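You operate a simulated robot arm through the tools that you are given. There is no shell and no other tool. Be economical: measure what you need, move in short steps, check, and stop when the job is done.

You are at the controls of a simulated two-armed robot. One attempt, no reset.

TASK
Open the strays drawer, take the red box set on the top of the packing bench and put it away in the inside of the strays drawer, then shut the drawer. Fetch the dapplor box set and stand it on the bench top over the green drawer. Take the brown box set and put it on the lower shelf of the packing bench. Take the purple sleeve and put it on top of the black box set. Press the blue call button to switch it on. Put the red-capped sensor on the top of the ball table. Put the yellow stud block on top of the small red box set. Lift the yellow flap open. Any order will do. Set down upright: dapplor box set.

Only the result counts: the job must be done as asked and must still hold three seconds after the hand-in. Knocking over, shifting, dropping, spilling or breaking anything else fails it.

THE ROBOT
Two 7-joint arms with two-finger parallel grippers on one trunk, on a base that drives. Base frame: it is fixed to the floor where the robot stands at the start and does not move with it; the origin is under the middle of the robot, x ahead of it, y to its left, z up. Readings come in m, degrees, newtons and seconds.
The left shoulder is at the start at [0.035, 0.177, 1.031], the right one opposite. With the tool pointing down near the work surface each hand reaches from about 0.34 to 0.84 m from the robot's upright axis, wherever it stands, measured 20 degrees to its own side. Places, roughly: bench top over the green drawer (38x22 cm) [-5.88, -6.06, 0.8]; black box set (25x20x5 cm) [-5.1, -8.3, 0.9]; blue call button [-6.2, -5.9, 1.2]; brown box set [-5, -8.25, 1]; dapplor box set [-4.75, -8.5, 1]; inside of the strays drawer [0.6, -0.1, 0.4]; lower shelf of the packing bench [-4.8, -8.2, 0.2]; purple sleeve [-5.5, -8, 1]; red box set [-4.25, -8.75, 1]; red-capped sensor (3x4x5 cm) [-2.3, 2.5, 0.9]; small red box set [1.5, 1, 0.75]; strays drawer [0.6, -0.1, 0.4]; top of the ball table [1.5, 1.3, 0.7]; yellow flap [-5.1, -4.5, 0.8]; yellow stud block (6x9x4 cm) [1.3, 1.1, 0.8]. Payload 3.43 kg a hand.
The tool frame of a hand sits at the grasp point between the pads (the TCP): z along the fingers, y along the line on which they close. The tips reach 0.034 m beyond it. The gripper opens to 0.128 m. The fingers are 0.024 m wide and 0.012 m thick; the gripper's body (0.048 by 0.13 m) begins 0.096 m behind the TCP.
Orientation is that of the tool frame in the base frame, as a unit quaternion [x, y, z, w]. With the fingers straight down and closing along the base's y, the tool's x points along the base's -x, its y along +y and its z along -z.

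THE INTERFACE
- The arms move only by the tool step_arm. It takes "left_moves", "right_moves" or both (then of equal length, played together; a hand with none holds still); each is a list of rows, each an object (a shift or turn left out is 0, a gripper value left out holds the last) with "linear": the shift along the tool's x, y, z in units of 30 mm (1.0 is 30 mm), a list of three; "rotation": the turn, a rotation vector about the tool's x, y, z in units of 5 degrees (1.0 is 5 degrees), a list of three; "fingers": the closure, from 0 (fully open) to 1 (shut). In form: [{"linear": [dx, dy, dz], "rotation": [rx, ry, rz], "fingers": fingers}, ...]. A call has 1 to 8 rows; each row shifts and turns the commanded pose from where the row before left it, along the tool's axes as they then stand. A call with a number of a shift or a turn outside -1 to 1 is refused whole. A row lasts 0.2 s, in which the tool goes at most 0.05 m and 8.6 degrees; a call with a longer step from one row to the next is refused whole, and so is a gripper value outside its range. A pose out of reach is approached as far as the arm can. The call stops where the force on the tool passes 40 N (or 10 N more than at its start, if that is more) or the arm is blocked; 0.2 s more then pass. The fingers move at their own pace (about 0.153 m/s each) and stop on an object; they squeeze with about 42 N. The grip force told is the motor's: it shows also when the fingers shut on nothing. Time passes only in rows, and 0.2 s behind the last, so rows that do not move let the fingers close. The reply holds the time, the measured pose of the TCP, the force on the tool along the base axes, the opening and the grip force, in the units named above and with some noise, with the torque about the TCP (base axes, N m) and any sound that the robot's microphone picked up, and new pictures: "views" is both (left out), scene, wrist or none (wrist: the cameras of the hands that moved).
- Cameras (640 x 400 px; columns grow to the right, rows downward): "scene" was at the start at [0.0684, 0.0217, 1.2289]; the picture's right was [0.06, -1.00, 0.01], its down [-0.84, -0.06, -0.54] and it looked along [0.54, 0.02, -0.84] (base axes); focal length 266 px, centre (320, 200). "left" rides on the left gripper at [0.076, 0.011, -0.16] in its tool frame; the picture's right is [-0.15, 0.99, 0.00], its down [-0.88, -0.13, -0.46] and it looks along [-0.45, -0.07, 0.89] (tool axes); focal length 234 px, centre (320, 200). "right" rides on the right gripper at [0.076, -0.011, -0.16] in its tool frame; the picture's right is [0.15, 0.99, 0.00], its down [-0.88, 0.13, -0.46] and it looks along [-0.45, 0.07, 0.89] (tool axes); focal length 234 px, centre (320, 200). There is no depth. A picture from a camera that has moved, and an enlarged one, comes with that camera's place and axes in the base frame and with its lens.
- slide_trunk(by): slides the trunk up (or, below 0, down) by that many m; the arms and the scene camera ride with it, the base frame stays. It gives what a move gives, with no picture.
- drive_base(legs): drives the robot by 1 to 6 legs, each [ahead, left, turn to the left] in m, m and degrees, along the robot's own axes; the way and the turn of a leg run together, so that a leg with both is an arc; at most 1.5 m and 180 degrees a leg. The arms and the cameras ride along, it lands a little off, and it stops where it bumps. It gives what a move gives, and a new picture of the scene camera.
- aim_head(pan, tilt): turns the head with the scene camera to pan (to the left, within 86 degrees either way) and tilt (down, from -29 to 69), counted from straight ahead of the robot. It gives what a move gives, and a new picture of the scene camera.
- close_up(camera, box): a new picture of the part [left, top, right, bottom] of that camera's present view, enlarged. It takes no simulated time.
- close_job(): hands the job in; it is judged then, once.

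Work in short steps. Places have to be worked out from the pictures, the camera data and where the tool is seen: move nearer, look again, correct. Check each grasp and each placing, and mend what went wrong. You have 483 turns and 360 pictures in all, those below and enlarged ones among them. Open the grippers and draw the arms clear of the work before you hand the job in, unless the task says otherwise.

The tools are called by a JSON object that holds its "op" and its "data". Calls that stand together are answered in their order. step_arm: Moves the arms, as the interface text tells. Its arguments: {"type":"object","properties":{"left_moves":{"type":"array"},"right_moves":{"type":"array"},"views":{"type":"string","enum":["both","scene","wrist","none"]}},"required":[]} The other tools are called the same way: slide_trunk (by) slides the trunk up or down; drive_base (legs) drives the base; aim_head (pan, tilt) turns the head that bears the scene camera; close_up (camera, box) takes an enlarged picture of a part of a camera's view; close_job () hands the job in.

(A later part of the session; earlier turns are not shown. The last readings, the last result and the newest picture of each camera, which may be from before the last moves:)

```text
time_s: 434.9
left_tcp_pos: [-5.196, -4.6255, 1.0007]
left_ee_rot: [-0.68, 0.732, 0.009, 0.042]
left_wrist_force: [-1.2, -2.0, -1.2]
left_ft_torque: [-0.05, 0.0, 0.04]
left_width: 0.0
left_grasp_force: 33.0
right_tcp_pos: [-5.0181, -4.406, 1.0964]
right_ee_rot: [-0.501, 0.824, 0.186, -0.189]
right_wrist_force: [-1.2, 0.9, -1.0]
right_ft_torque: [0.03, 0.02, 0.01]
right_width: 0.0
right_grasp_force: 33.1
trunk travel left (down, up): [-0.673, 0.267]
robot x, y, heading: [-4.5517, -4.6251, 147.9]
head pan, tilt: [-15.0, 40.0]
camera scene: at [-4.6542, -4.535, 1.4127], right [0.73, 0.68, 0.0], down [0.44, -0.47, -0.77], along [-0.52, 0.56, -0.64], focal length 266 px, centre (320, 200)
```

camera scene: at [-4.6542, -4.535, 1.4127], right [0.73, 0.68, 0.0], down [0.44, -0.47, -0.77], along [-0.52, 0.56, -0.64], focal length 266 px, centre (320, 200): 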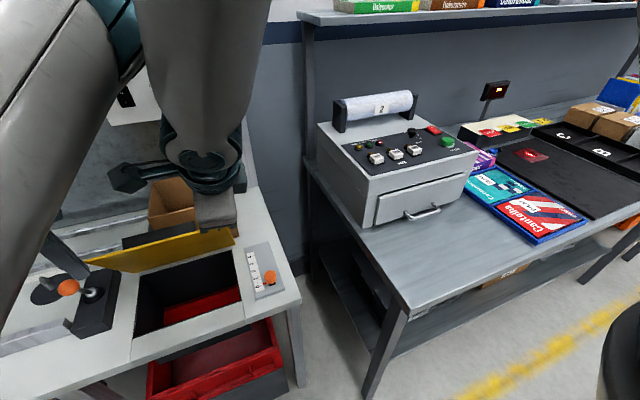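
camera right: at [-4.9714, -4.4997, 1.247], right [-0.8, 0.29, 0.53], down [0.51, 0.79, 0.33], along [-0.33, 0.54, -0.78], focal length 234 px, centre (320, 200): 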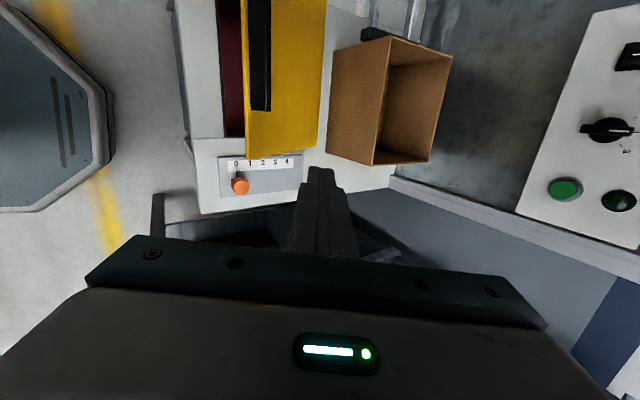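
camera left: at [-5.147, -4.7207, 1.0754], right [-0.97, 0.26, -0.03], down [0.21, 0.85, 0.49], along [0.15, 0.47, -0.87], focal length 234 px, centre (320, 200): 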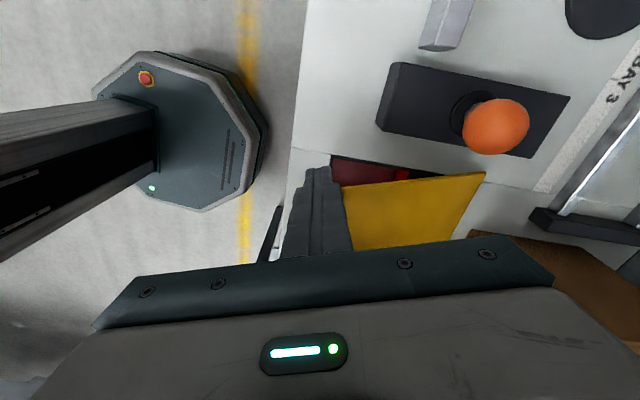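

The flap is now ~60° up. Continue mostly ahead with the left.

{"op": "step_arm", "data": {"left_moves": [{"linear": [-0.15, 0.5, -0.25]}, {"linear": [-0.15, 0.5, -0.2]}, {"linear": [-0.17, 0.55, -0.15]}, {"linear": [-0.17, 0.55, -0.1]}, {"linear": [-0.17, 0.55, -0.1]}], "views": "both"}}

```text
time_s: 436.1
left_tcp_pos: [-5.277, -4.5957, 1.0242]
left_ee_rot: [-0.68, 0.732, 0.013, 0.04]
left_wrist_force: [0.1, -2.5, 1.8]
left_ft_torque: [-0.08, 0.03, 0.02]
left_width: 0.0
left_grasp_force: 32.9
right_tcp_pos: [-5.01, -4.4031, 1.0896]
right_ee_rot: [-0.501, 0.827, 0.181, -0.18]
right_wrist_force: [0.0, -0.2, -0.5]
right_ft_torque: [-0.02, 0.03, 0.03]
right_width: 0.0001
right_grasp_force: 32.5
trunk travel left (down, up): [-0.673, 0.267]
robot x, y, heading: [-4.5526, -4.624, 147.6]
head pan, tilt: [-15.0, 40.0]
camera scene: at [-4.6545, -4.5349, 1.4127], right [0.73, 0.68, 0.0], down [0.44, -0.47, -0.77], along [-0.52, 0.56, -0.64], focal length 266 px, centre (320, 200)
camera left: at [-5.3014, -4.6812, 1.1783], right [-0.97, 0.22, -0.03], down [0.18, 0.83, 0.53], along [0.14, 0.51, -0.85], focal length 234 px, centre (320, 200)
```

scene: 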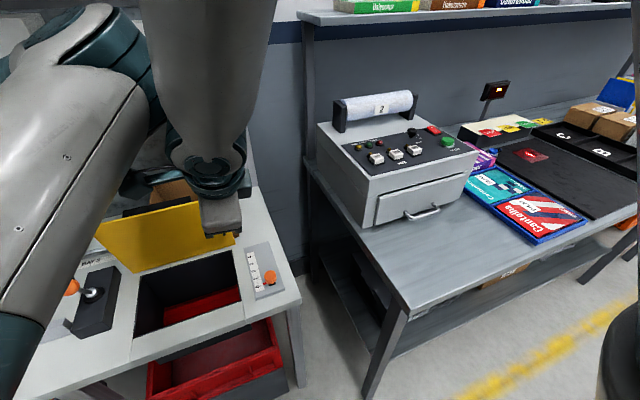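
left: 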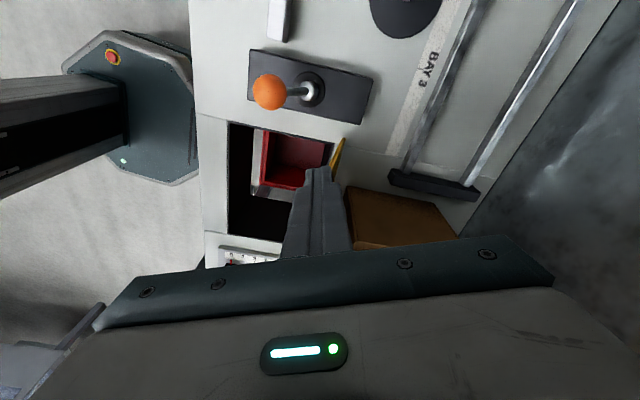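

Nearly vertical. Push ~60 mm more to tip it past vertical.

{"op": "step_arm", "data": {"left_moves": [{"linear": [-0.17, 0.55, 0]}, {"linear": [-0.17, 0.55, 0]}, {"linear": [-0.17, 0.55, 0]}, {"linear": [-0.17, 0.55, 0]}], "views": "both"}}

```text
time_s: 436.5
left_tcp_pos: [-5.2904, -4.5899, 1.0274]
left_ee_rot: [-0.678, 0.734, 0.014, 0.037]
left_wrist_force: [-1.3, -2.4, -1.7]
left_ft_torque: [-0.09, 0.07, -0.02]
left_width: 0.0
left_grasp_force: 32.8
right_tcp_pos: [-5.0101, -4.403, 1.0888]
right_ee_rot: [-0.502, 0.827, 0.182, -0.175]
right_wrist_force: [-5.8, -1.0, -18.1]
right_ft_torque: [1.73, -0.06, -0.54]
right_width: 0.0
right_grasp_force: 32.6
trunk travel left (down, up): [-0.673, 0.267]
robot x, y, heading: [-4.5553, -4.6224, 147.9]
head pan, tilt: [-15.0, 40.0]
stopped in row 2 (right hand): the force on the tool passed its limit at 115 N (the readings are from after the stop); the commanded pose is now the measured one
camera scene: at [-4.6553, -4.5345, 1.4126], right [0.73, 0.68, 0.0], down [0.44, -0.47, -0.77], along [-0.52, 0.56, -0.64], focal length 266 px, centre (320, 200)
camera left: at [-5.3158, -4.6744, 1.1811], right [-0.97, 0.22, -0.02], down [0.18, 0.83, 0.52], along [0.14, 0.51, -0.85], focal length 234 px, centre (320, 200)
```

scene: 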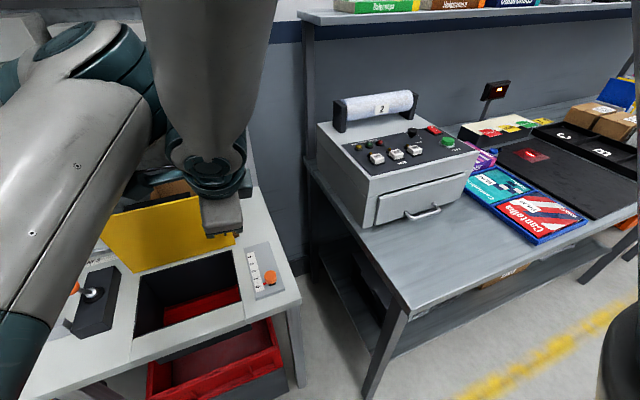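
left: 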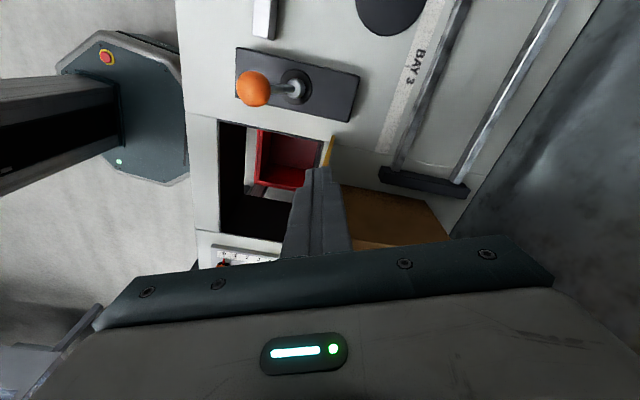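

The two arms touched each other. Move the right hand away to the right, then continue the left push.

{"op": "step_arm", "data": {"right_moves": [{"linear": [-0.8, -0.6, -0.3]}, {"linear": [-0.8, -0.6, -0.3]}, {"linear": [-0.8, -0.6, -0.3]}, {"linear": [-0.8, -0.6, -0.3]}, {"linear": [-0.8, -0.3, -0.3]}, {"linear": [-0.8, 0, -0.3]}], "views": "scene"}}

```text
time_s: 437.0
left_tcp_pos: [-5.289, -4.5905, 1.0309]
left_ee_rot: [-0.678, 0.734, 0.015, 0.036]
left_wrist_force: [-0.2, 0.0, -0.3]
left_ft_torque: [0.07, 0.0, 0.01]
left_width: 0.0001
left_grasp_force: 33.0
right_tcp_pos: [-4.9737, -4.397, 1.0956]
right_ee_rot: [-0.501, 0.829, 0.182, -0.169]
right_wrist_force: [2.4, 2.0, -1.4]
right_ft_torque: [-0.14, 0.27, 0.19]
right_width: 0.0
right_grasp_force: 33.1
right hand out of reach, approached as far as the arm can: row 1, 2
trunk travel left (down, up): [-0.673, 0.267]
robot x, y, heading: [-4.552, -4.6246, 147.7]
head pan, tilt: [-15.0, 40.0]
stopped in row 2 (right hand): the force on the tool passed its limit at 58 N (the readings are from after the stop); the commanded pose is now the measured one
camera scene: at [-4.6524, -4.5352, 1.4129], right [0.73, 0.68, 0.0], down [0.44, -0.47, -0.77], along [-0.52, 0.56, -0.64], focal length 266 px, centre (320, 200)
```

scene: 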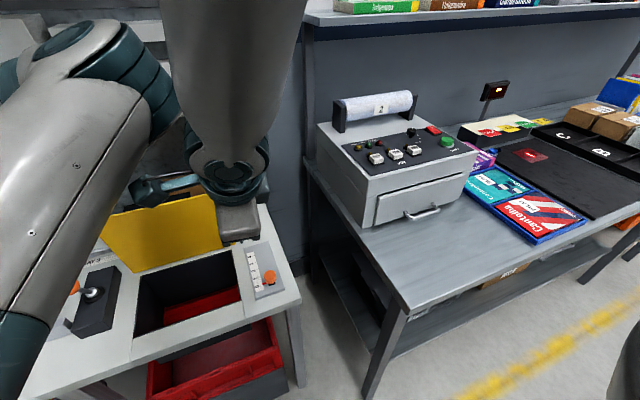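

Apart now, mostly. Push the left further ahead.

{"op": "step_arm", "data": {"left_moves": [{"linear": [-0.17, 0.55, 0]}, {"linear": [-0.17, 0.55, 0]}, {"linear": [-0.17, 0.55, 0]}, {"linear": [-0.17, 0.55, 0]}], "views": "scene"}}

```text
time_s: 437.4
left_tcp_pos: [-5.302, -4.5854, 1.0301]
left_ee_rot: [-0.678, 0.734, 0.016, 0.038]
left_wrist_force: [1.0, -0.5, -0.7]
left_ft_torque: [0.0, -0.01, 0.02]
left_width: 0.0
left_grasp_force: 32.5
right_tcp_pos: [-4.9715, -4.3952, 1.0897]
right_ee_rot: [-0.502, 0.829, 0.183, -0.162]
right_wrist_force: [-0.2, -0.2, -0.7]
right_ft_torque: [-0.03, 0.0, 0.0]
right_width: 0.0
right_grasp_force: 33.8
trunk travel left (down, up): [-0.673, 0.267]
robot x, y, heading: [-4.551, -4.6257, 147.9]
head pan, tilt: [-15.0, 40.0]
stopped in row 1 (right hand): the force on the tool passed its limit at 55 N (the readings are from after the stop); the commanded pose is now the measured one
camera scene: at [-4.6549, -4.5347, 1.4126], right [0.73, 0.68, 0.0], down [0.44, -0.47, -0.77], along [-0.52, 0.56, -0.64], focal length 266 px, centre (320, 200)
```

scene: 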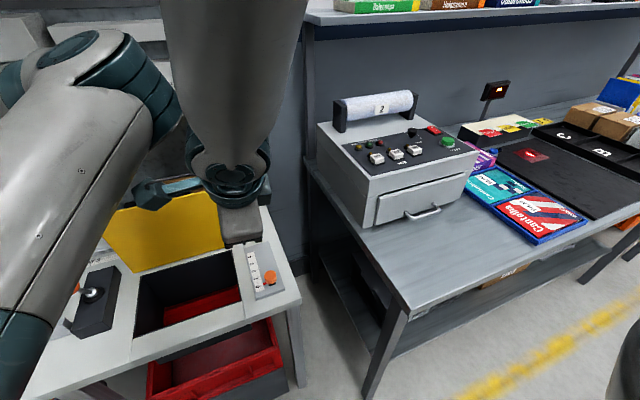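

Move the right hand further right.

{"op": "step_arm", "data": {"right_moves": [{"linear": [-1, 0.3, 0]}, {"linear": [-1, 0.3, 0]}, {"linear": [-1, 0.3, 0]}, {"linear": [-1, 0, 0]}], "views": "none"}}

{"op": "step_arm", "data": {"left_moves": [{"linear": [-0.17, 0.55, 0]}, {"linear": [-0.17, 0.55, 0]}, {"linear": [-0.17, 0.55, 0]}, {"linear": [-0.17, 0.55, 0]}], "views": "both"}}

```text
time_s: 438.4
left_tcp_pos: [-5.3007, -4.5853, 1.0323]
left_ee_rot: [-0.679, 0.733, 0.016, 0.037]
left_wrist_force: [-0.7, -1.6, 0.2]
left_ft_torque: [-0.05, 0.03, 0.0]
left_width: 0.0
left_grasp_force: 32.6
right_tcp_pos: [-4.9543, -4.2943, 1.1397]
right_ee_rot: [-0.503, 0.83, 0.178, -0.16]
right_wrist_force: [-0.5, -0.6, -0.6]
right_ft_torque: [-0.02, 0.0, 0.0]
right_width: 0.0001
right_grasp_force: 32.9
right hand out of reach, approached as far as the arm can: row 1, 2, 3, 4
trunk travel left (down, up): [-0.673, 0.267]
robot x, y, heading: [-4.5497, -4.6251, 147.5]
head pan, tilt: [-15.0, 40.0]
```

```text
time_s: 439.4
left_tcp_pos: [-5.3649, -4.5604, 1.03]
left_ee_rot: [-0.678, 0.734, 0.017, 0.038]
left_wrist_force: [1.2, 0.6, -0.4]
left_ft_torque: [-0.01, -0.03, -0.02]
left_width: 0.0
left_grasp_force: 33.1
right_tcp_pos: [-4.9547, -4.295, 1.1395]
right_ee_rot: [-0.503, 0.83, 0.181, -0.158]
right_wrist_force: [0.0, 0.4, -1.1]
right_ft_torque: [0.02, -0.02, -0.03]
right_width: 0.0
right_grasp_force: 33.2
trunk travel left (down, up): [-0.673, 0.267]
robot x, y, heading: [-4.5497, -4.6246, 147.7]
head pan, tilt: [-15.0, 40.0]
camera scene: at [-4.6551, -4.5348, 1.4126], right [0.73, 0.68, 0.0], down [0.44, -0.47, -0.77], along [-0.52, 0.56, -0.64], focal length 266 px, centre (320, 200)
camera left: at [-5.3893, -4.6454, 1.1841], right [-0.97, 0.22, -0.02], down [0.18, 0.83, 0.53], along [0.13, 0.51, -0.85], focal length 234 px, centre (320, 200)
```

scene: 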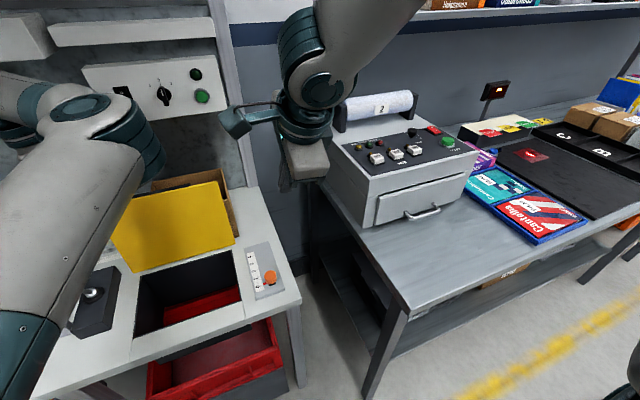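
left: 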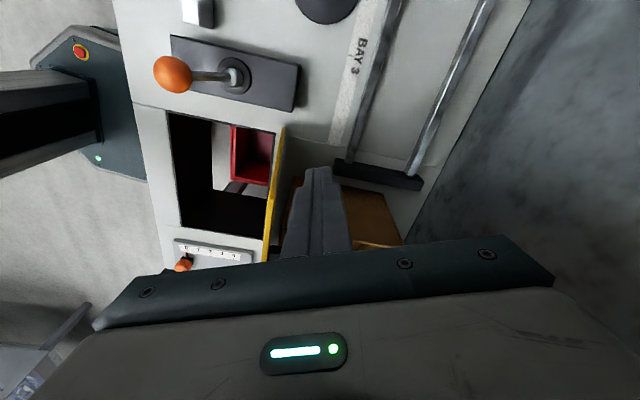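

The flap now stands open with no force on the finger. Lift the left finger straight up, away from it, and look.

{"op": "step_arm", "data": {"left_moves": [{"linear": [0, 0, -0.8]}, {"linear": [0, 0, -0.8]}, {"linear": [0, 0, -0.8]}, {"linear": [0, 0, -0.8]}, {"linear": [0, 0, -0.8]}], "views": "scene"}}

```text
time_s: 440.6
left_tcp_pos: [-5.3669, -4.5689, 1.1498]
left_ee_rot: [-0.678, 0.734, 0.016, 0.038]
left_wrist_force: [-0.1, -0.5, 0.3]
left_ft_torque: [0.01, -0.01, 0.03]
left_width: 0.0
left_grasp_force: 33.2
right_tcp_pos: [-4.9529, -4.2961, 1.1401]
right_ee_rot: [-0.503, 0.83, 0.18, -0.16]
right_wrist_force: [-0.6, -0.2, 0.5]
right_ft_torque: [0.03, -0.02, 0.01]
right_width: 0.0
right_grasp_force: 32.9
trunk travel left (down, up): [-0.673, 0.267]
robot x, y, heading: [-4.5498, -4.6227, 147.8]
head pan, tilt: [-15.0, 40.0]
camera scene: at [-4.6537, -4.5353, 1.4127], right [0.73, 0.68, 0.0], down [0.44, -0.47, -0.77], along [-0.52, 0.56, -0.64], focal length 266 px, centre (320, 200)
```

scene: 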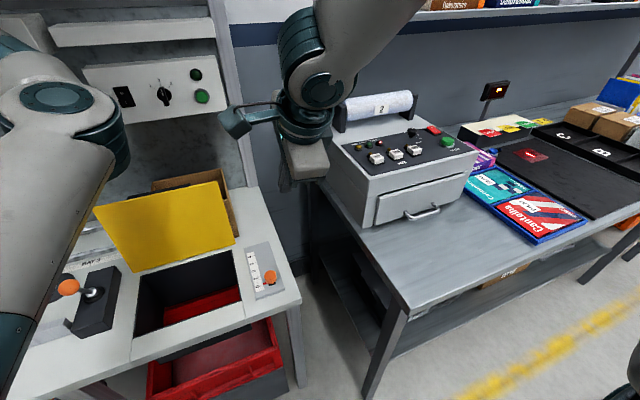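

The flap stands open on its own. Back the robot away from the bench.

{"op": "drive_base", "data": {"legs": [[-0.5, 0, 0]]}}

{"op": "aim_head", "data": {"pan": 0, "tilt": 25}}

```text
time_s: 443.5
left_tcp_pos: [-4.9447, -4.8391, 1.1507]
left_ee_rot: [-0.68, 0.732, 0.016, 0.037]
left_wrist_force: [0.6, -0.3, 0.0]
left_ft_torque: [-0.05, -0.02, -0.01]
left_width: 0.0
left_grasp_force: 33.4
right_tcp_pos: [-4.5335, -4.563, 1.1407]
right_ee_rot: [-0.505, 0.829, 0.179, -0.162]
right_wrist_force: [0.9, 0.1, 0.3]
right_ft_torque: [-0.01, 0.01, -0.02]
right_width: 0.0001
right_grasp_force: 33.2
trunk travel left (down, up): [-0.673, 0.267]
robot x, y, heading: [-4.1256, -4.8876, 148.2]
head pan, tilt: [-15.0, 40.0]
camera scene: at [-4.2317, -4.8003, 1.4126], right [0.73, 0.68, 0.0], down [0.44, -0.47, -0.77], along [-0.52, 0.56, -0.64], focal length 266 px, centre (320, 200)
```

scene: 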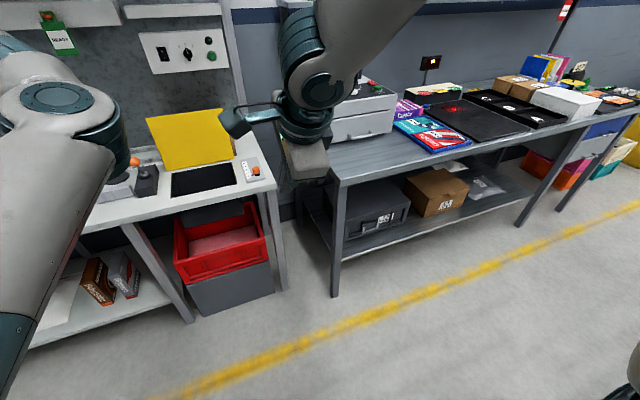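

```text
time_s: 444.3
left_tcp_pos: [-4.9458, -4.8392, 1.1505]
left_ee_rot: [-0.68, 0.732, 0.017, 0.037]
left_wrist_force: [-0.2, -0.1, 0.2]
left_ft_torque: [0.0, 0.02, 0.02]
left_width: 0.0
left_grasp_force: 33.1
right_tcp_pos: [-4.532, -4.5628, 1.14]
right_ee_rot: [-0.505, 0.829, 0.179, -0.161]
right_wrist_force: [0.4, 0.4, 0.2]
right_ft_torque: [0.02, 0.02, 0.03]
right_width: 0.0
right_grasp_force: 33.2
trunk travel left (down, up): [-0.673, 0.267]
robot x, y, heading: [-4.1279, -4.8901, 148.0]
head pan, tilt: [0.0, 25.0]
camera scene: at [-4.251, -4.8139, 1.436], right [0.53, 0.85, 0.0], down [0.36, -0.22, -0.91], along [-0.77, 0.48, -0.42], focal length 266 px, centre (320, 200)
```

scene: 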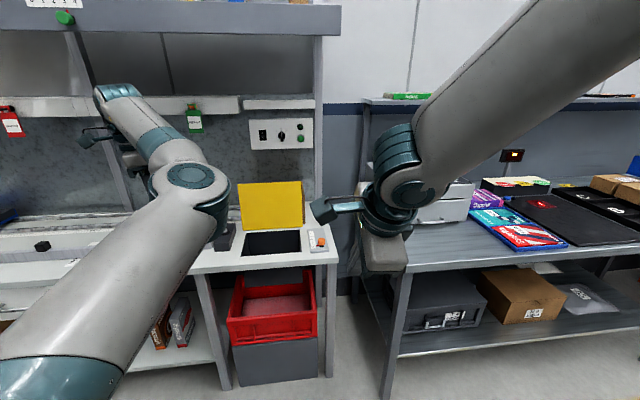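

Flap done. Now restore the right hand to fingers-down and move the left arm out to the left side.

{"op": "step_arm", "data": {"left_moves": [{"linear": [0.9, -0.62, 0]}, {"linear": [0.9, -0.62, 0]}, {"linear": [0.9, -0.62, 0]}, {"linear": [0.9, -0.62, 0]}, {"linear": [0.9, -0.62, 0]}, {"linear": [0.9, -0.62, 0]}, {"linear": [0.9, -0.62, 0]}, {"linear": [0.9, -0.62, 0]}], "right_moves": [{"rotation": [0.2875, 0.18, -0.928]}, {"rotation": [0.2875, 0.18, -0.928]}, {"rotation": [0.2875, 0.18, -0.928]}, {"rotation": [0.2875, 0.18, -0.928]}, {"rotation": [0.2875, 0.18, -0.928]}, {"rotation": [0.2875, 0.18, -0.928]}, {"rotation": [0.2875, 0.18, -0.928]}, {"rotation": [0.2875, 0.18, -0.928]}], "views": "none"}}

{"op": "step_arm", "data": {"right_moves": [{"rotation": [0.2875, 0.18, -0.928]}, {"rotation": [0.2875, 0.18, -0.928]}, {"rotation": [0.2875, 0.18, -0.928]}, {"rotation": [0.2875, 0.18, -0.928]}, {"rotation": [0.2875, 0.18, -0.928]}, {"rotation": [0.2875, 0.18, -0.928]}, {"rotation": [0.2875, 0.18, -0.928]}, {"rotation": [0.2875, 0.18, -0.928], "fingers": 0}], "views": "scene"}}

```text
time_s: 446.1
left_tcp_pos: [-4.813, -5.0634, 1.1378]
left_ee_rot: [-0.68, 0.732, 0.015, 0.037]
left_wrist_force: [0.3, 0.4, 0.6]
left_ft_torque: [0.0, -0.01, 0.01]
left_width: 0.0
left_grasp_force: 33.3
right_tcp_pos: [-4.5319, -4.5628, 1.1384]
right_ee_rot: [0.766, -0.627, -0.107, 0.095]
right_wrist_force: [-0.7, -0.1, 0.2]
right_ft_torque: [-0.01, 0.0, -0.01]
right_width: 0.0
right_grasp_force: 33.4
trunk travel left (down, up): [-0.673, 0.267]
robot x, y, heading: [-4.1317, -4.8932, 148.1]
head pan, tilt: [0.0, 25.0]
```

```text
time_s: 447.9
left_tcp_pos: [-4.8126, -5.0635, 1.1379]
left_ee_rot: [-0.681, 0.732, 0.017, 0.037]
left_wrist_force: [-1.1, 0.2, -0.2]
left_ft_torque: [0.0, 0.01, -0.01]
left_width: 0.0002
left_grasp_force: 33.4
right_tcp_pos: [-4.5335, -4.5627, 1.1394]
right_ee_rot: [0.936, -0.351, -0.021, 0.018]
right_wrist_force: [0.9, -0.3, 0.2]
right_ft_torque: [0.0, 0.01, 0.0]
right_width: 0.1158
right_grasp_force: 0.1
trunk travel left (down, up): [-0.673, 0.267]
robot x, y, heading: [-4.1255, -4.8881, 148.2]
head pan, tilt: [0.0, 25.0]
camera scene: at [-4.2518, -4.8138, 1.436], right [0.53, 0.85, 0.0], down [0.36, -0.22, -0.91], along [-0.77, 0.48, -0.42], focal length 266 px, centre (320, 200)
```

scene: 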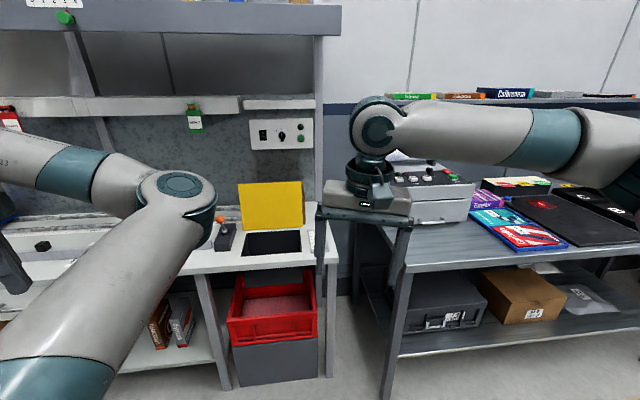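

Right hand restored. Facing the bench, I slide left along the aisle toward the call-button end and look.

{"op": "step_arm", "data": {"left_moves": [{"linear": [0.9, -0.5, 0]}, {"linear": [0.9, -0.5, 0]}, {"linear": [0.9, -0.5, 0]}, {"linear": [0.9, -0.5, 0]}, {"linear": [0.9, -0.5, 0]}, {"linear": [0.9, -0.5, 0]}], "views": "none"}}

{"op": "drive_base", "data": {"legs": [[0, 1.45, 0]]}}

```text
time_s: 449.3
left_tcp_pos: [-4.7355, -5.2339, 1.1283]
left_ee_rot: [-0.68, 0.732, 0.017, 0.038]
left_wrist_force: [0.8, 0.7, 0.0]
left_ft_torque: [0.01, 0.02, -0.01]
left_width: 0.0001
left_grasp_force: 33.3
right_tcp_pos: [-4.5316, -4.564, 1.1408]
right_ee_rot: [0.935, -0.352, -0.024, 0.019]
right_wrist_force: [-0.9, 0.2, 0.4]
right_ft_torque: [0.05, 0.01, 0.01]
right_width: 0.1281
right_grasp_force: 0.2
trunk travel left (down, up): [-0.673, 0.267]
robot x, y, heading: [-4.127, -4.8883, 148.2]
head pan, tilt: [0.0, 25.0]
```

```text
time_s: 456.5
left_tcp_pos: [-5.5028, -6.4783, 1.1282]
left_ee_rot: [-0.682, 0.73, 0.017, 0.037]
left_wrist_force: [0.2, -0.1, -0.5]
left_ft_torque: [-0.04, -0.01, -0.01]
left_width: 0.0001
left_grasp_force: 32.9
right_tcp_pos: [-5.3032, -5.8083, 1.1392]
right_ee_rot: [0.936, -0.35, -0.021, 0.019]
right_wrist_force: [0.5, 0.1, 0.4]
right_ft_torque: [0.0, 0.0, 0.02]
right_width: 0.1282
right_grasp_force: 0.1
trunk travel left (down, up): [-0.673, 0.267]
robot x, y, heading: [-4.8931, -6.1336, 148.5]
head pan, tilt: [0.0, 25.0]
camera scene: at [-5.0213, -6.0576, 1.436], right [0.52, 0.85, 0.0], down [0.36, -0.22, -0.91], along [-0.77, 0.48, -0.42], focal length 266 px, centre (320, 200)
```

scene: 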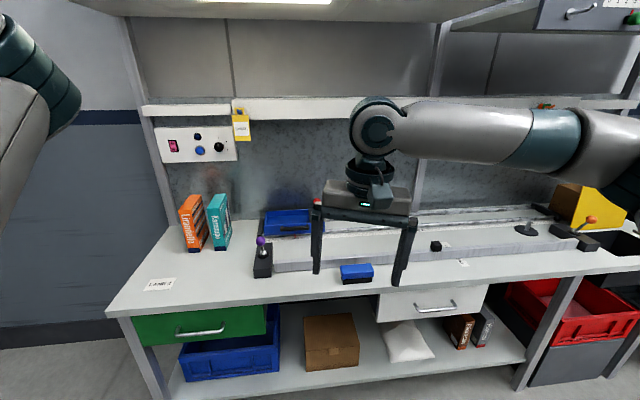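

The green drawer bench end and the panel with the blue button are in view. Zoom on both.

{"op": "close_up", "data": {"camera": "scene", "box": [140, 100, 268, 180]}}

{"op": "close_up", "data": {"camera": "scene", "box": [90, 180, 410, 380]}}

```text
5.00 times, centred on (204, 140) of scene
camera zoom: at [-5.0213, -6.0576, 1.436], right [0.52, 0.85, 0.0], down [0.36, -0.22, -0.91], along [-0.77, 0.48, -0.42], focal length 1328 px, centre (900, 500)
```

zoom: 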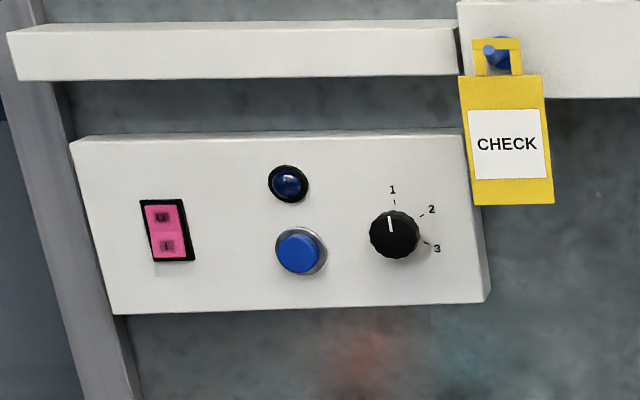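

```text
2.00 times, centred on (250, 280) of scene
camera zoom: at [-5.0213, -6.0576, 1.436], right [0.52, 0.85, 0.0], down [0.36, -0.22, -0.91], along [-0.77, 0.48, -0.42], focal length 531 px, centre (460, 40)
```

zoom: 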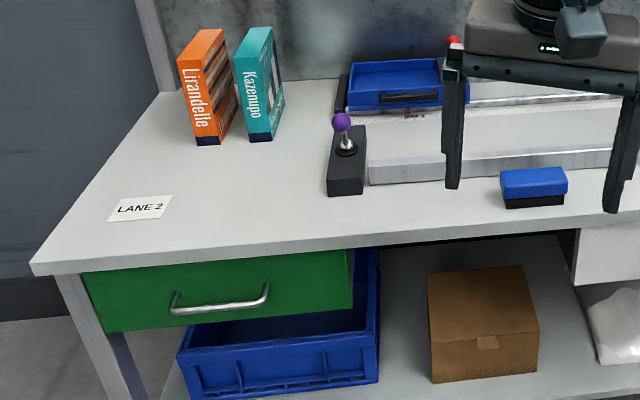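

The button is at about (-6.20, -5.907, 1.16). Slide left and closer, and pitch the right hand to point forward with closed fingers.

{"op": "drive_base", "data": {"legs": [[0, 0.62, 0], [0.2, 0, 0]]}}

{"op": "step_arm", "data": {"right_moves": [{"rotation": [0, -1, 0], "linear": [0, 0, 0.1], "fingers": 1}, {"rotation": [0, -1, 0]}, {"rotation": [0, -1, 0]}, {"rotation": [0, -1, 0]}, {"rotation": [0, -1, 0]}, {"rotation": [0, -1, 0]}, {"rotation": [0, -1, 0]}, {"rotation": [0, -1, 0]}], "views": "none"}}

{"op": "step_arm", "data": {"right_moves": [{"rotation": [0, -1, 0], "linear": [0, 0, 0.1], "fingers": 1}, {"rotation": [0, -1, 0]}, {"rotation": [0, -1, 0]}, {"rotation": [0, -1, 0]}, {"rotation": [0, -1, 0]}, {"rotation": [0, -1, 0]}, {"rotation": [0, -1, 0]}, {"rotation": [0, -1, 0]}], "views": "both"}}

```text
time_s: 461.2
left_tcp_pos: [-6.0001, -6.8878, 1.1276]
left_ee_rot: [-0.679, 0.733, 0.017, 0.037]
left_wrist_force: [-0.5, 0.3, -0.5]
left_ft_torque: [-0.01, 0.02, -0.01]
left_width: 0.0001
left_grasp_force: 33.8
right_tcp_pos: [-5.795, -6.2181, 1.1396]
right_ee_rot: [0.935, -0.354, -0.022, 0.018]
right_wrist_force: [0.3, -0.1, 0.1]
right_ft_torque: [-0.02, 0.0, 0.03]
right_width: 0.1282
right_grasp_force: 0.0
trunk travel left (down, up): [-0.673, 0.267]
robot x, y, heading: [-5.392, -6.5505, 148.0]
head pan, tilt: [0.0, 25.0]
camera scene: at [-5.5149, -6.4713, 1.4362], right [0.53, 0.85, 0.0], down [0.36, -0.22, -0.91], along [-0.77, 0.48, -0.42], focal length 266 px, centre (320, 200)
```

scene: 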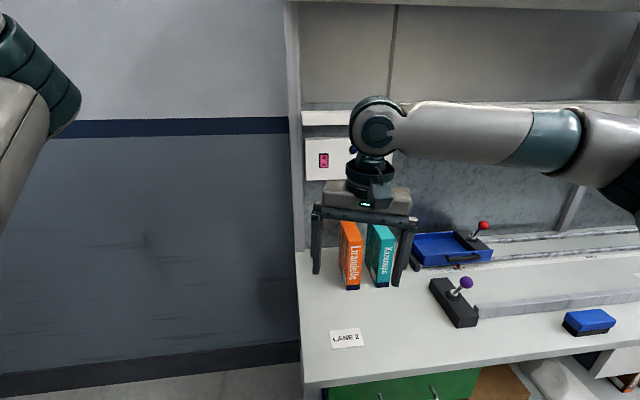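

```text
time_s: 463.0
left_tcp_pos: [-6.0005, -6.8875, 1.1276]
left_ee_rot: [-0.679, 0.733, 0.016, 0.039]
left_wrist_force: [-0.4, -0.7, 0.0]
left_ft_torque: [0.01, 0.02, -0.01]
left_width: 0.0
left_grasp_force: 33.1
right_tcp_pos: [-5.7953, -6.2186, 1.1371]
right_ee_rot: [0.871, -0.338, -0.341, -0.103]
right_wrist_force: [-0.5, 0.4, 1.2]
right_ft_torque: [0.02, -0.01, -0.01]
right_width: 0.0001
right_grasp_force: 33.2
trunk travel left (down, up): [-0.673, 0.267]
robot x, y, heading: [-5.3938, -6.5487, 147.8]
head pan, tilt: [0.0, 25.0]
```

```text
time_s: 464.8
left_tcp_pos: [-6.0009, -6.8906, 1.127]
left_ee_rot: [-0.679, 0.733, 0.016, 0.038]
left_wrist_force: [-0.2, -0.6, -0.1]
left_ft_torque: [0.03, 0.04, 0.01]
left_width: 0.0001
left_grasp_force: 33.2
right_tcp_pos: [-5.8052, -6.221, 1.1355]
right_ee_rot: [0.701, -0.284, -0.618, -0.214]
right_wrist_force: [-0.5, -0.2, -0.6]
right_ft_torque: [0.0, -0.02, -0.03]
right_width: 0.0
right_grasp_force: 33.2
right hand out of reach, approached as far as the arm can: row 6, 7
trunk travel left (down, up): [-0.673, 0.267]
robot x, y, heading: [-5.3912, -6.5482, 147.8]
head pan, tilt: [0.0, 25.0]
camera scene: at [-5.5156, -6.473, 1.4361], right [0.53, 0.85, 0.0], down [0.36, -0.22, -0.91], along [-0.77, 0.48, -0.42], focal length 266 px, centre (320, 200)
camera right: at [-5.6741, -6.3257, 1.0835], right [-0.64, -0.76, -0.09], down [0.19, -0.28, 0.94], along [-0.74, 0.59, 0.32], focal length 234 px, centre (320, 200)
```

scene: 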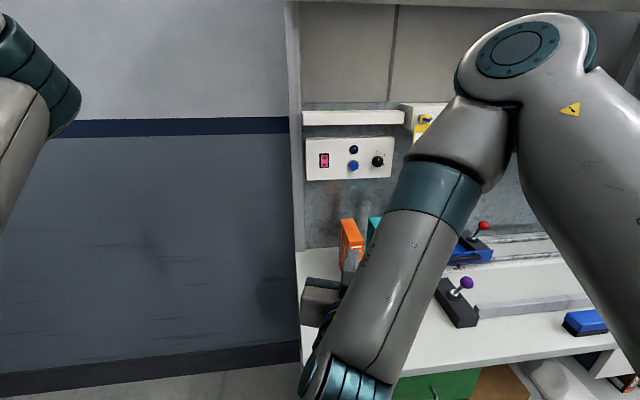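
right: 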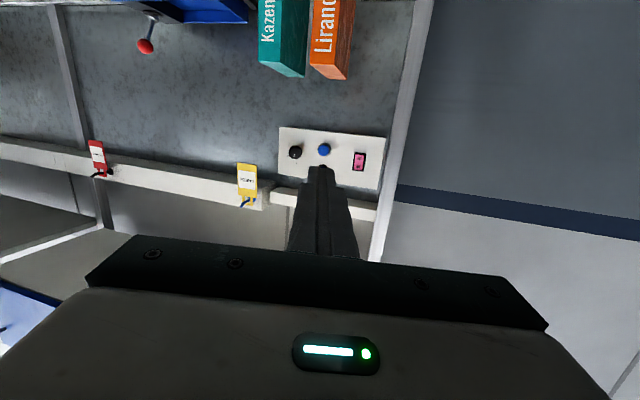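

Both cameras agree: the button is at (-6.20, -5.907, 1.16). Drive 0.15 closer and advance the fingertip toward it.

{"op": "step_arm", "data": {"right_moves": [{"linear": [-1, 0, 0]}, {"linear": [-1, 0, 0.3]}, {"linear": [-0.7, 0.2, 0.6]}, {"linear": [-0.2, 0.2, 0.9]}, {"linear": [-0.1, 0.2, 0.9]}], "views": "none"}}

{"op": "drive_base", "data": {"legs": [[0.15, 0, 0]]}}

{"op": "step_arm", "data": {"right_moves": [{}], "views": "wrist"}}

```text
time_s: 466.0
left_tcp_pos: [-6.001, -6.8868, 1.1279]
left_ee_rot: [-0.679, 0.733, 0.015, 0.037]
left_wrist_force: [0.0, -0.1, 0.2]
left_ft_torque: [-0.01, -0.04, 0.0]
left_width: 0.0
left_grasp_force: 33.0
right_tcp_pos: [-5.8865, -6.1671, 1.212]
right_ee_rot: [0.703, -0.282, -0.617, -0.212]
right_wrist_force: [0.9, -0.6, -0.8]
right_ft_torque: [0.02, 0.0, 0.02]
right_width: 0.0
right_grasp_force: 32.9
trunk travel left (down, up): [-0.673, 0.267]
robot x, y, heading: [-5.3949, -6.545, 147.9]
head pan, tilt: [0.0, 25.0]
```

```text
time_s: 467.4
left_tcp_pos: [-6.1265, -6.8065, 1.1288]
left_ee_rot: [-0.679, 0.733, 0.017, 0.037]
left_wrist_force: [-0.1, 0.5, -0.2]
left_ft_torque: [0.03, 0.02, 0.0]
left_width: 0.0
left_grasp_force: 32.6
right_tcp_pos: [-6.0091, -6.0885, 1.2127]
right_ee_rot: [0.701, -0.284, -0.619, -0.214]
right_wrist_force: [-0.7, 0.2, -0.7]
right_ft_torque: [0.02, 0.01, -0.02]
right_width: 0.0
right_grasp_force: 32.5
trunk travel left (down, up): [-0.673, 0.267]
robot x, y, heading: [-5.5174, -6.4695, 147.8]
head pan, tilt: [0.0, 25.0]
camera scene: at [-5.6404, -6.3918, 1.4363], right [0.53, 0.85, 0.0], down [0.36, -0.23, -0.91], along [-0.77, 0.48, -0.42], focal length 266 px, centre (320, 200)
```

scene: 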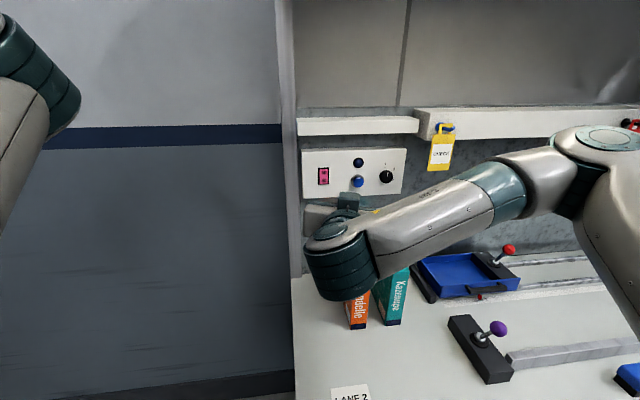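

```text
time_s: 467.8
left_tcp_pos: [-6.1272, -6.8081, 1.129]
left_ee_rot: [-0.678, 0.734, 0.017, 0.038]
left_wrist_force: [-0.3, 0.0, 0.5]
left_ft_torque: [0.01, 0.05, -0.04]
left_width: 0.0
left_grasp_force: 32.8
right_tcp_pos: [-6.0086, -6.089, 1.2133]
right_ee_rot: [0.701, -0.284, -0.618, -0.213]
right_wrist_force: [1.0, 0.0, 1.1]
right_ft_torque: [-0.02, 0.02, -0.01]
right_width: 0.0
right_grasp_force: 32.9
trunk travel left (down, up): [-0.673, 0.267]
robot x, y, heading: [-5.5219, -6.4676, 147.6]
head pan, tilt: [0.0, 25.0]
camera right: at [-5.8771, -6.1938, 1.1616], right [-0.64, -0.76, -0.09], down [0.19, -0.28, 0.94], along [-0.74, 0.59, 0.32], focal length 234 px, centre (320, 200)
```

right: 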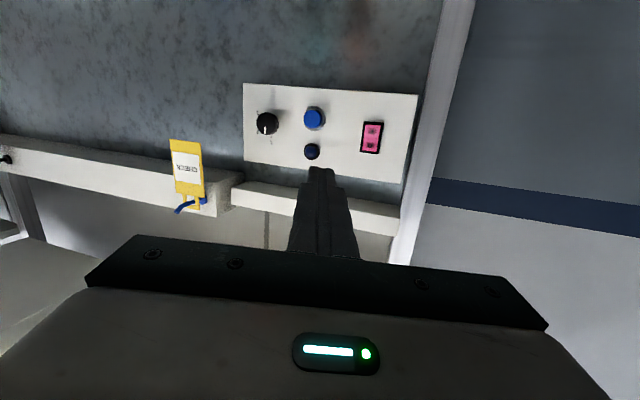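

Approach to ~2 cm from the button.

{"op": "step_arm", "data": {"right_moves": [{"linear": [0.1, -0.075, 1]}, {"linear": [0.1, -0.075, 1]}, {"linear": [0.1, -0.075, 1]}, {"linear": [0.1, -0.075, 1]}, {"linear": [0.1, -0.075, 1]}, {"linear": [0.1, -0.075, 1]}, {"linear": [0, 0, 0.7]}], "views": "wrist"}}

```text
time_s: 469.4
left_tcp_pos: [-6.1281, -6.8048, 1.1273]
left_ee_rot: [-0.678, 0.734, 0.015, 0.038]
left_wrist_force: [-0.4, 0.3, -0.2]
left_ft_torque: [0.03, 0.02, 0.0]
left_width: 0.0
left_grasp_force: 33.6
right_tcp_pos: [-6.1503, -5.9477, 1.1645]
right_ee_rot: [0.702, -0.284, -0.617, -0.213]
right_wrist_force: [-0.9, -0.4, -0.2]
right_ft_torque: [0.01, -0.01, -0.04]
right_width: 0.0001
right_grasp_force: 32.6
trunk travel left (down, up): [-0.673, 0.267]
robot x, y, heading: [-5.5207, -6.467, 147.6]
head pan, tilt: [0.0, 25.0]
camera right: at [-6.0192, -6.0531, 1.113], right [-0.64, -0.76, -0.09], down [0.19, -0.28, 0.94], along [-0.74, 0.59, 0.32], focal length 234 px, centre (320, 200)
```

right: 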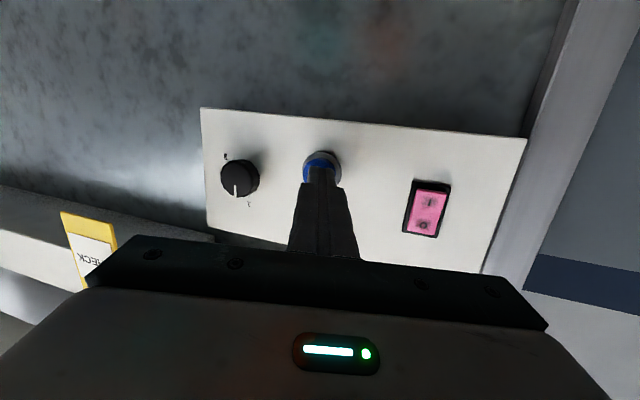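

Aligned on the button. Press gently forward.

{"op": "step_arm", "data": {"right_moves": [{"linear": [-0.05, 0, 0.35]}, {"linear": [-0.05, 0, 0.35]}, {"linear": [0, 0, 0.3]}], "views": "wrist"}}

```text
time_s: 470.3
left_tcp_pos: [-6.1219, -6.8099, 1.1302]
left_ee_rot: [-0.679, 0.733, 0.018, 0.036]
left_wrist_force: [-0.5, 0.5, 0.4]
left_ft_torque: [0.0, 0.05, 0.0]
left_width: 0.0
left_grasp_force: 33.3
right_tcp_pos: [-6.1683, -5.9368, 1.1636]
right_ee_rot: [0.703, -0.281, -0.619, -0.21]
right_wrist_force: [19.1, -16.7, 3.4]
right_ft_torque: [0.16, 0.18, 0.15]
right_width: 0.0001
right_grasp_force: 33.3
trunk travel left (down, up): [-0.673, 0.267]
robot x, y, heading: [-5.5182, -6.4673, 147.7]
head pan, tilt: [0.0, 25.0]
heard: click
stopped in row 3 (right hand): the force on the tool passed its limit at 47 N (the readings are from after the stop); the commanded pose is now the measured one
camera right: at [-6.0354, -6.041, 1.1139], right [-0.64, -0.76, -0.09], down [0.19, -0.27, 0.94], along [-0.75, 0.58, 0.32], focal length 234 px, centre (320, 200)
```

right: 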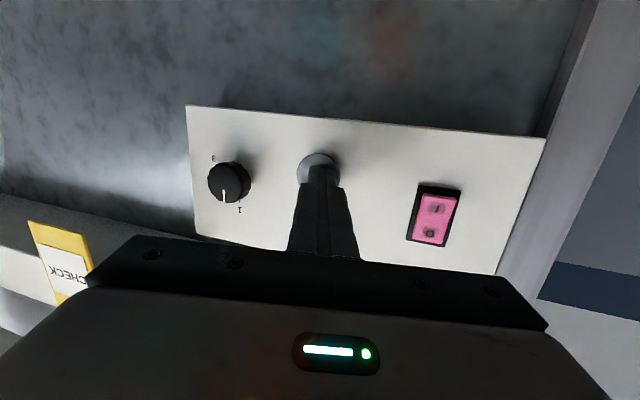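

A click was heard. Withdraw and check that the blue lamp is lit.

{"op": "step_arm", "data": {"right_moves": [{"linear": [0, 0, -0.5]}, {"linear": [0, 0, -1]}, {"linear": [0, 0, -1]}, {"linear": [0, 0, -1]}, {"linear": [-0.3, 0, -1]}, {"linear": [-0.3, 0, -1]}], "views": "scene"}}

{"op": "close_up", "data": {"camera": "scene", "box": [290, 130, 450, 230]}}

```text
time_s: 471.7
left_tcp_pos: [-6.1269, -6.8095, 1.1291]
left_ee_rot: [-0.679, 0.733, 0.017, 0.038]
left_wrist_force: [0.1, -0.3, 0.4]
left_ft_torque: [0.02, 0.01, -0.02]
left_width: 0.0
left_grasp_force: 32.7
right_tcp_pos: [-6.0488, -6.0393, 1.2047]
right_ee_rot: [0.704, -0.281, -0.617, -0.211]
right_wrist_force: [0.8, 0.2, 0.3]
right_ft_torque: [-0.01, -0.02, -0.02]
right_width: 0.0001
right_grasp_force: 32.7
trunk travel left (down, up): [-0.673, 0.267]
robot x, y, heading: [-5.5194, -6.4697, 148.0]
head pan, tilt: [0.0, 25.0]
camera scene: at [-5.6407, -6.3929, 1.4361], right [0.53, 0.85, 0.0], down [0.36, -0.22, -0.91], along [-0.77, 0.48, -0.42], focal length 266 px, centre (320, 200)
```

scene: 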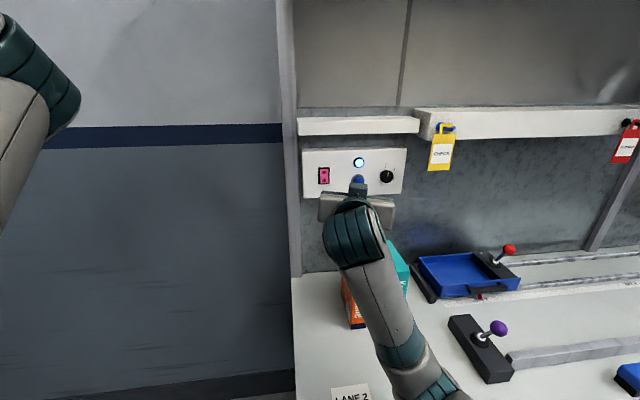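

```text
4.00 times, centred on (370, 180) of scene
camera zoom: at [-5.6407, -6.3929, 1.4361], right [0.53, 0.85, 0.0], down [0.36, -0.22, -0.91], along [-0.77, 0.48, -0.42], focal length 1063 px, centre (120, 280)
```

zoom: 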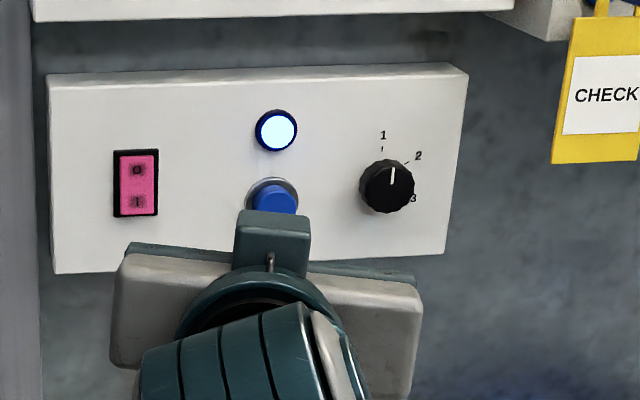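

The lamp is lit: button done. Back straight away and return the right hand to fingers-down.

{"op": "drive_base", "data": {"legs": [[-0.5, 0, 0]]}}

{"op": "step_arm", "data": {"right_moves": [{"rotation": [0, 1, 0]}, {"rotation": [0, 1, 0]}, {"rotation": [0, 1, 0]}, {"rotation": [0, 1, 0]}, {"rotation": [0, 1, 0]}, {"rotation": [0, 1, 0]}, {"rotation": [0, 1, 0]}, {"rotation": [0, 1, 0]}], "views": "none"}}

{"op": "step_arm", "data": {"right_moves": [{"rotation": [0, 1, 0]}, {"rotation": [0, 1, 0]}, {"rotation": [0, 1, 0]}, {"rotation": [0, 1, 0]}, {"rotation": [0, 1, 0]}, {"rotation": [0, 1, 0]}, {"rotation": [0, 1, 0]}, {"rotation": [0, 1, 0], "fingers": 0}], "views": "scene"}}

```text
time_s: 474.7
left_tcp_pos: [-5.6992, -7.0769, 1.1282]
left_ee_rot: [-0.679, 0.733, 0.016, 0.038]
left_wrist_force: [-0.3, -0.4, -0.5]
left_ft_torque: [-0.03, -0.02, 0.0]
left_width: 0.0001
left_grasp_force: 32.9
right_tcp_pos: [-5.6226, -6.3079, 1.2029]
right_ee_rot: [0.704, -0.283, -0.616, -0.213]
right_wrist_force: [-0.2, -0.3, -0.4]
right_ft_torque: [0.03, 0.0, -0.01]
right_width: 0.0
right_grasp_force: 32.6
trunk travel left (down, up): [-0.673, 0.267]
robot x, y, heading: [-5.089, -6.7396, 148.0]
head pan, tilt: [0.0, 25.0]
camera scene: at [-5.2131, -6.6616, 1.436], right [0.53, 0.85, 0.0], down [0.36, -0.23, -0.91], along [-0.77, 0.48, -0.42], focal length 266 px, centre (320, 200)
```

scene: 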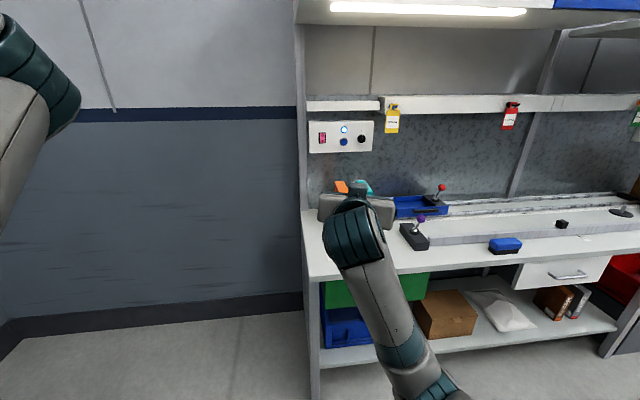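

```text
time_s: 476.5
left_tcp_pos: [-5.7001, -7.0766, 1.1273]
left_ee_rot: [-0.679, 0.733, 0.015, 0.037]
left_wrist_force: [-0.4, 0.3, 0.8]
left_ft_torque: [-0.04, 0.0, 0.02]
left_width: 0.0001
left_grasp_force: 33.1
right_tcp_pos: [-5.6825, -6.2634, 1.1662]
right_ee_rot: [0.872, -0.338, -0.339, -0.102]
right_wrist_force: [0.1, -0.4, -0.3]
right_ft_torque: [0.0, -0.01, -0.05]
right_width: 0.0
right_grasp_force: 32.9
right hand out of reach, approached as far as the arm can: row 5, 6, 7, 8
trunk travel left (down, up): [-0.673, 0.267]
robot x, y, heading: [-5.0881, -6.7373, 147.9]
head pan, tilt: [0.0, 25.0]
```

```text
time_s: 478.3
left_tcp_pos: [-5.6987, -7.0771, 1.129]
left_ee_rot: [-0.679, 0.733, 0.016, 0.037]
left_wrist_force: [-0.1, 0.2, 0.4]
left_ft_torque: [0.0, 0.02, -0.04]
left_width: 0.0001
left_grasp_force: 33.1
right_tcp_pos: [-5.7217, -6.2335, 1.1524]
right_ee_rot: [0.935, -0.354, -0.019, 0.021]
right_wrist_force: [0.1, -0.2, -0.7]
right_ft_torque: [-0.03, 0.0, -0.02]
right_width: 0.1156
right_grasp_force: 0.1
right hand out of reach, approached as far as the arm can: row 1, 2, 3, 4
trunk travel left (down, up): [-0.673, 0.267]
robot x, y, heading: [-5.0901, -6.742, 147.7]
head pan, tilt: [0.0, 25.0]
camera scene: at [-5.2121, -6.6604, 1.436], right [0.53, 0.85, 0.0], down [0.36, -0.23, -0.91], along [-0.77, 0.48, -0.42], focal length 266 px, centre (320, 200)
```

scene: 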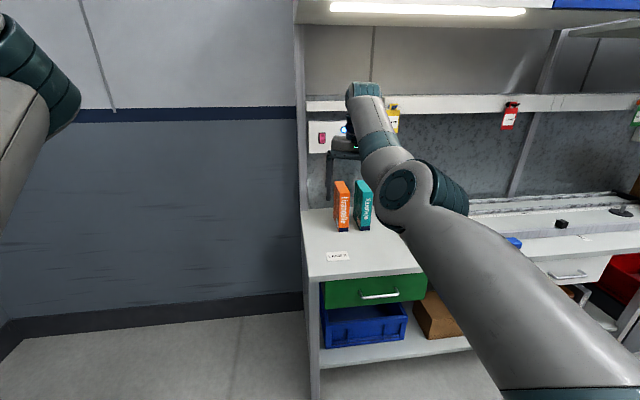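

Retract the extended right arm.

{"op": "step_arm", "data": {"right_moves": [{"linear": [1, -0.3, 0]}, {"linear": [1, -0.3, 0]}, {"linear": [1, -0.3, 0]}, {"linear": [1, -0.3, 0]}, {"linear": [1, 0, 0]}, {"linear": [1, 0, 0]}, {"linear": [1, 0, 0]}, {"linear": [1, 0, 0]}], "views": "none"}}

{"op": "drive_base", "data": {"legs": [[-0.2, 0, 0], [0, 0, 85]]}}

```text
time_s: 480.1
left_tcp_pos: [-5.6991, -7.076, 1.1297]
left_ee_rot: [-0.679, 0.733, 0.017, 0.037]
left_wrist_force: [0.1, 0.0, 0.0]
left_ft_torque: [0.02, -0.01, -0.01]
left_width: 0.0003
left_grasp_force: 33.5
right_tcp_pos: [-5.7225, -6.2356, 1.153]
right_ee_rot: [0.935, -0.353, -0.02, 0.019]
right_wrist_force: [-0.5, -0.4, 0.1]
right_ft_torque: [0.01, 0.03, 0.02]
right_width: 0.1281
right_grasp_force: 0.0
right hand out of reach, approached as far as the arm can: row 1, 2, 3, 4, 5, 6, 7, 8
trunk travel left (down, up): [-0.673, 0.267]
robot x, y, heading: [-5.0909, -6.7396, 147.7]
head pan, tilt: [0.0, 25.0]
```

```text
time_s: 485.3
left_tcp_pos: [-4.6419, -7.4779, 1.1272]
left_ee_rot: [0.996, -0.083, -0.037, -0.016]
left_wrist_force: [0.9, 0.5, -0.3]
left_ft_torque: [0.02, 0.01, 0.0]
left_width: 0.0001
left_grasp_force: 32.9
right_tcp_pos: [-5.482, -7.4275, 1.1517]
right_ee_rot: [0.929, 0.37, -0.001, 0.027]
right_wrist_force: [-0.9, -0.6, 0.0]
right_ft_torque: [-0.01, 0.0, -0.02]
right_width: 0.1281
right_grasp_force: 0.0
trunk travel left (down, up): [-0.673, 0.267]
robot x, y, heading: [-4.9219, -6.8417, -127.4]
head pan, tilt: [0.0, 25.0]
camera scene: at [-5.0132, -6.9553, 1.436], right [-0.8, 0.61, 0.0], down [0.26, 0.34, -0.91], along [-0.55, -0.72, -0.42], focal length 266 px, centre (320, 200)
```

scene: 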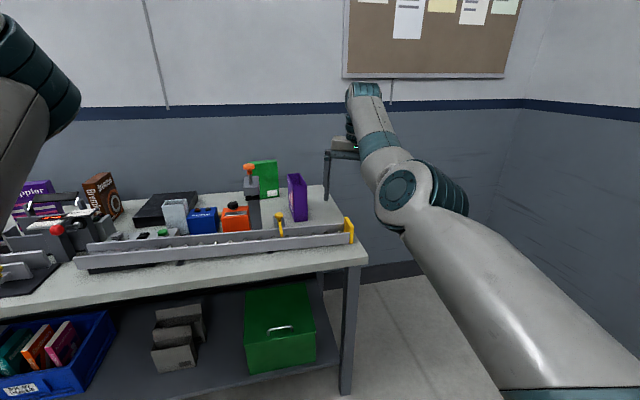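

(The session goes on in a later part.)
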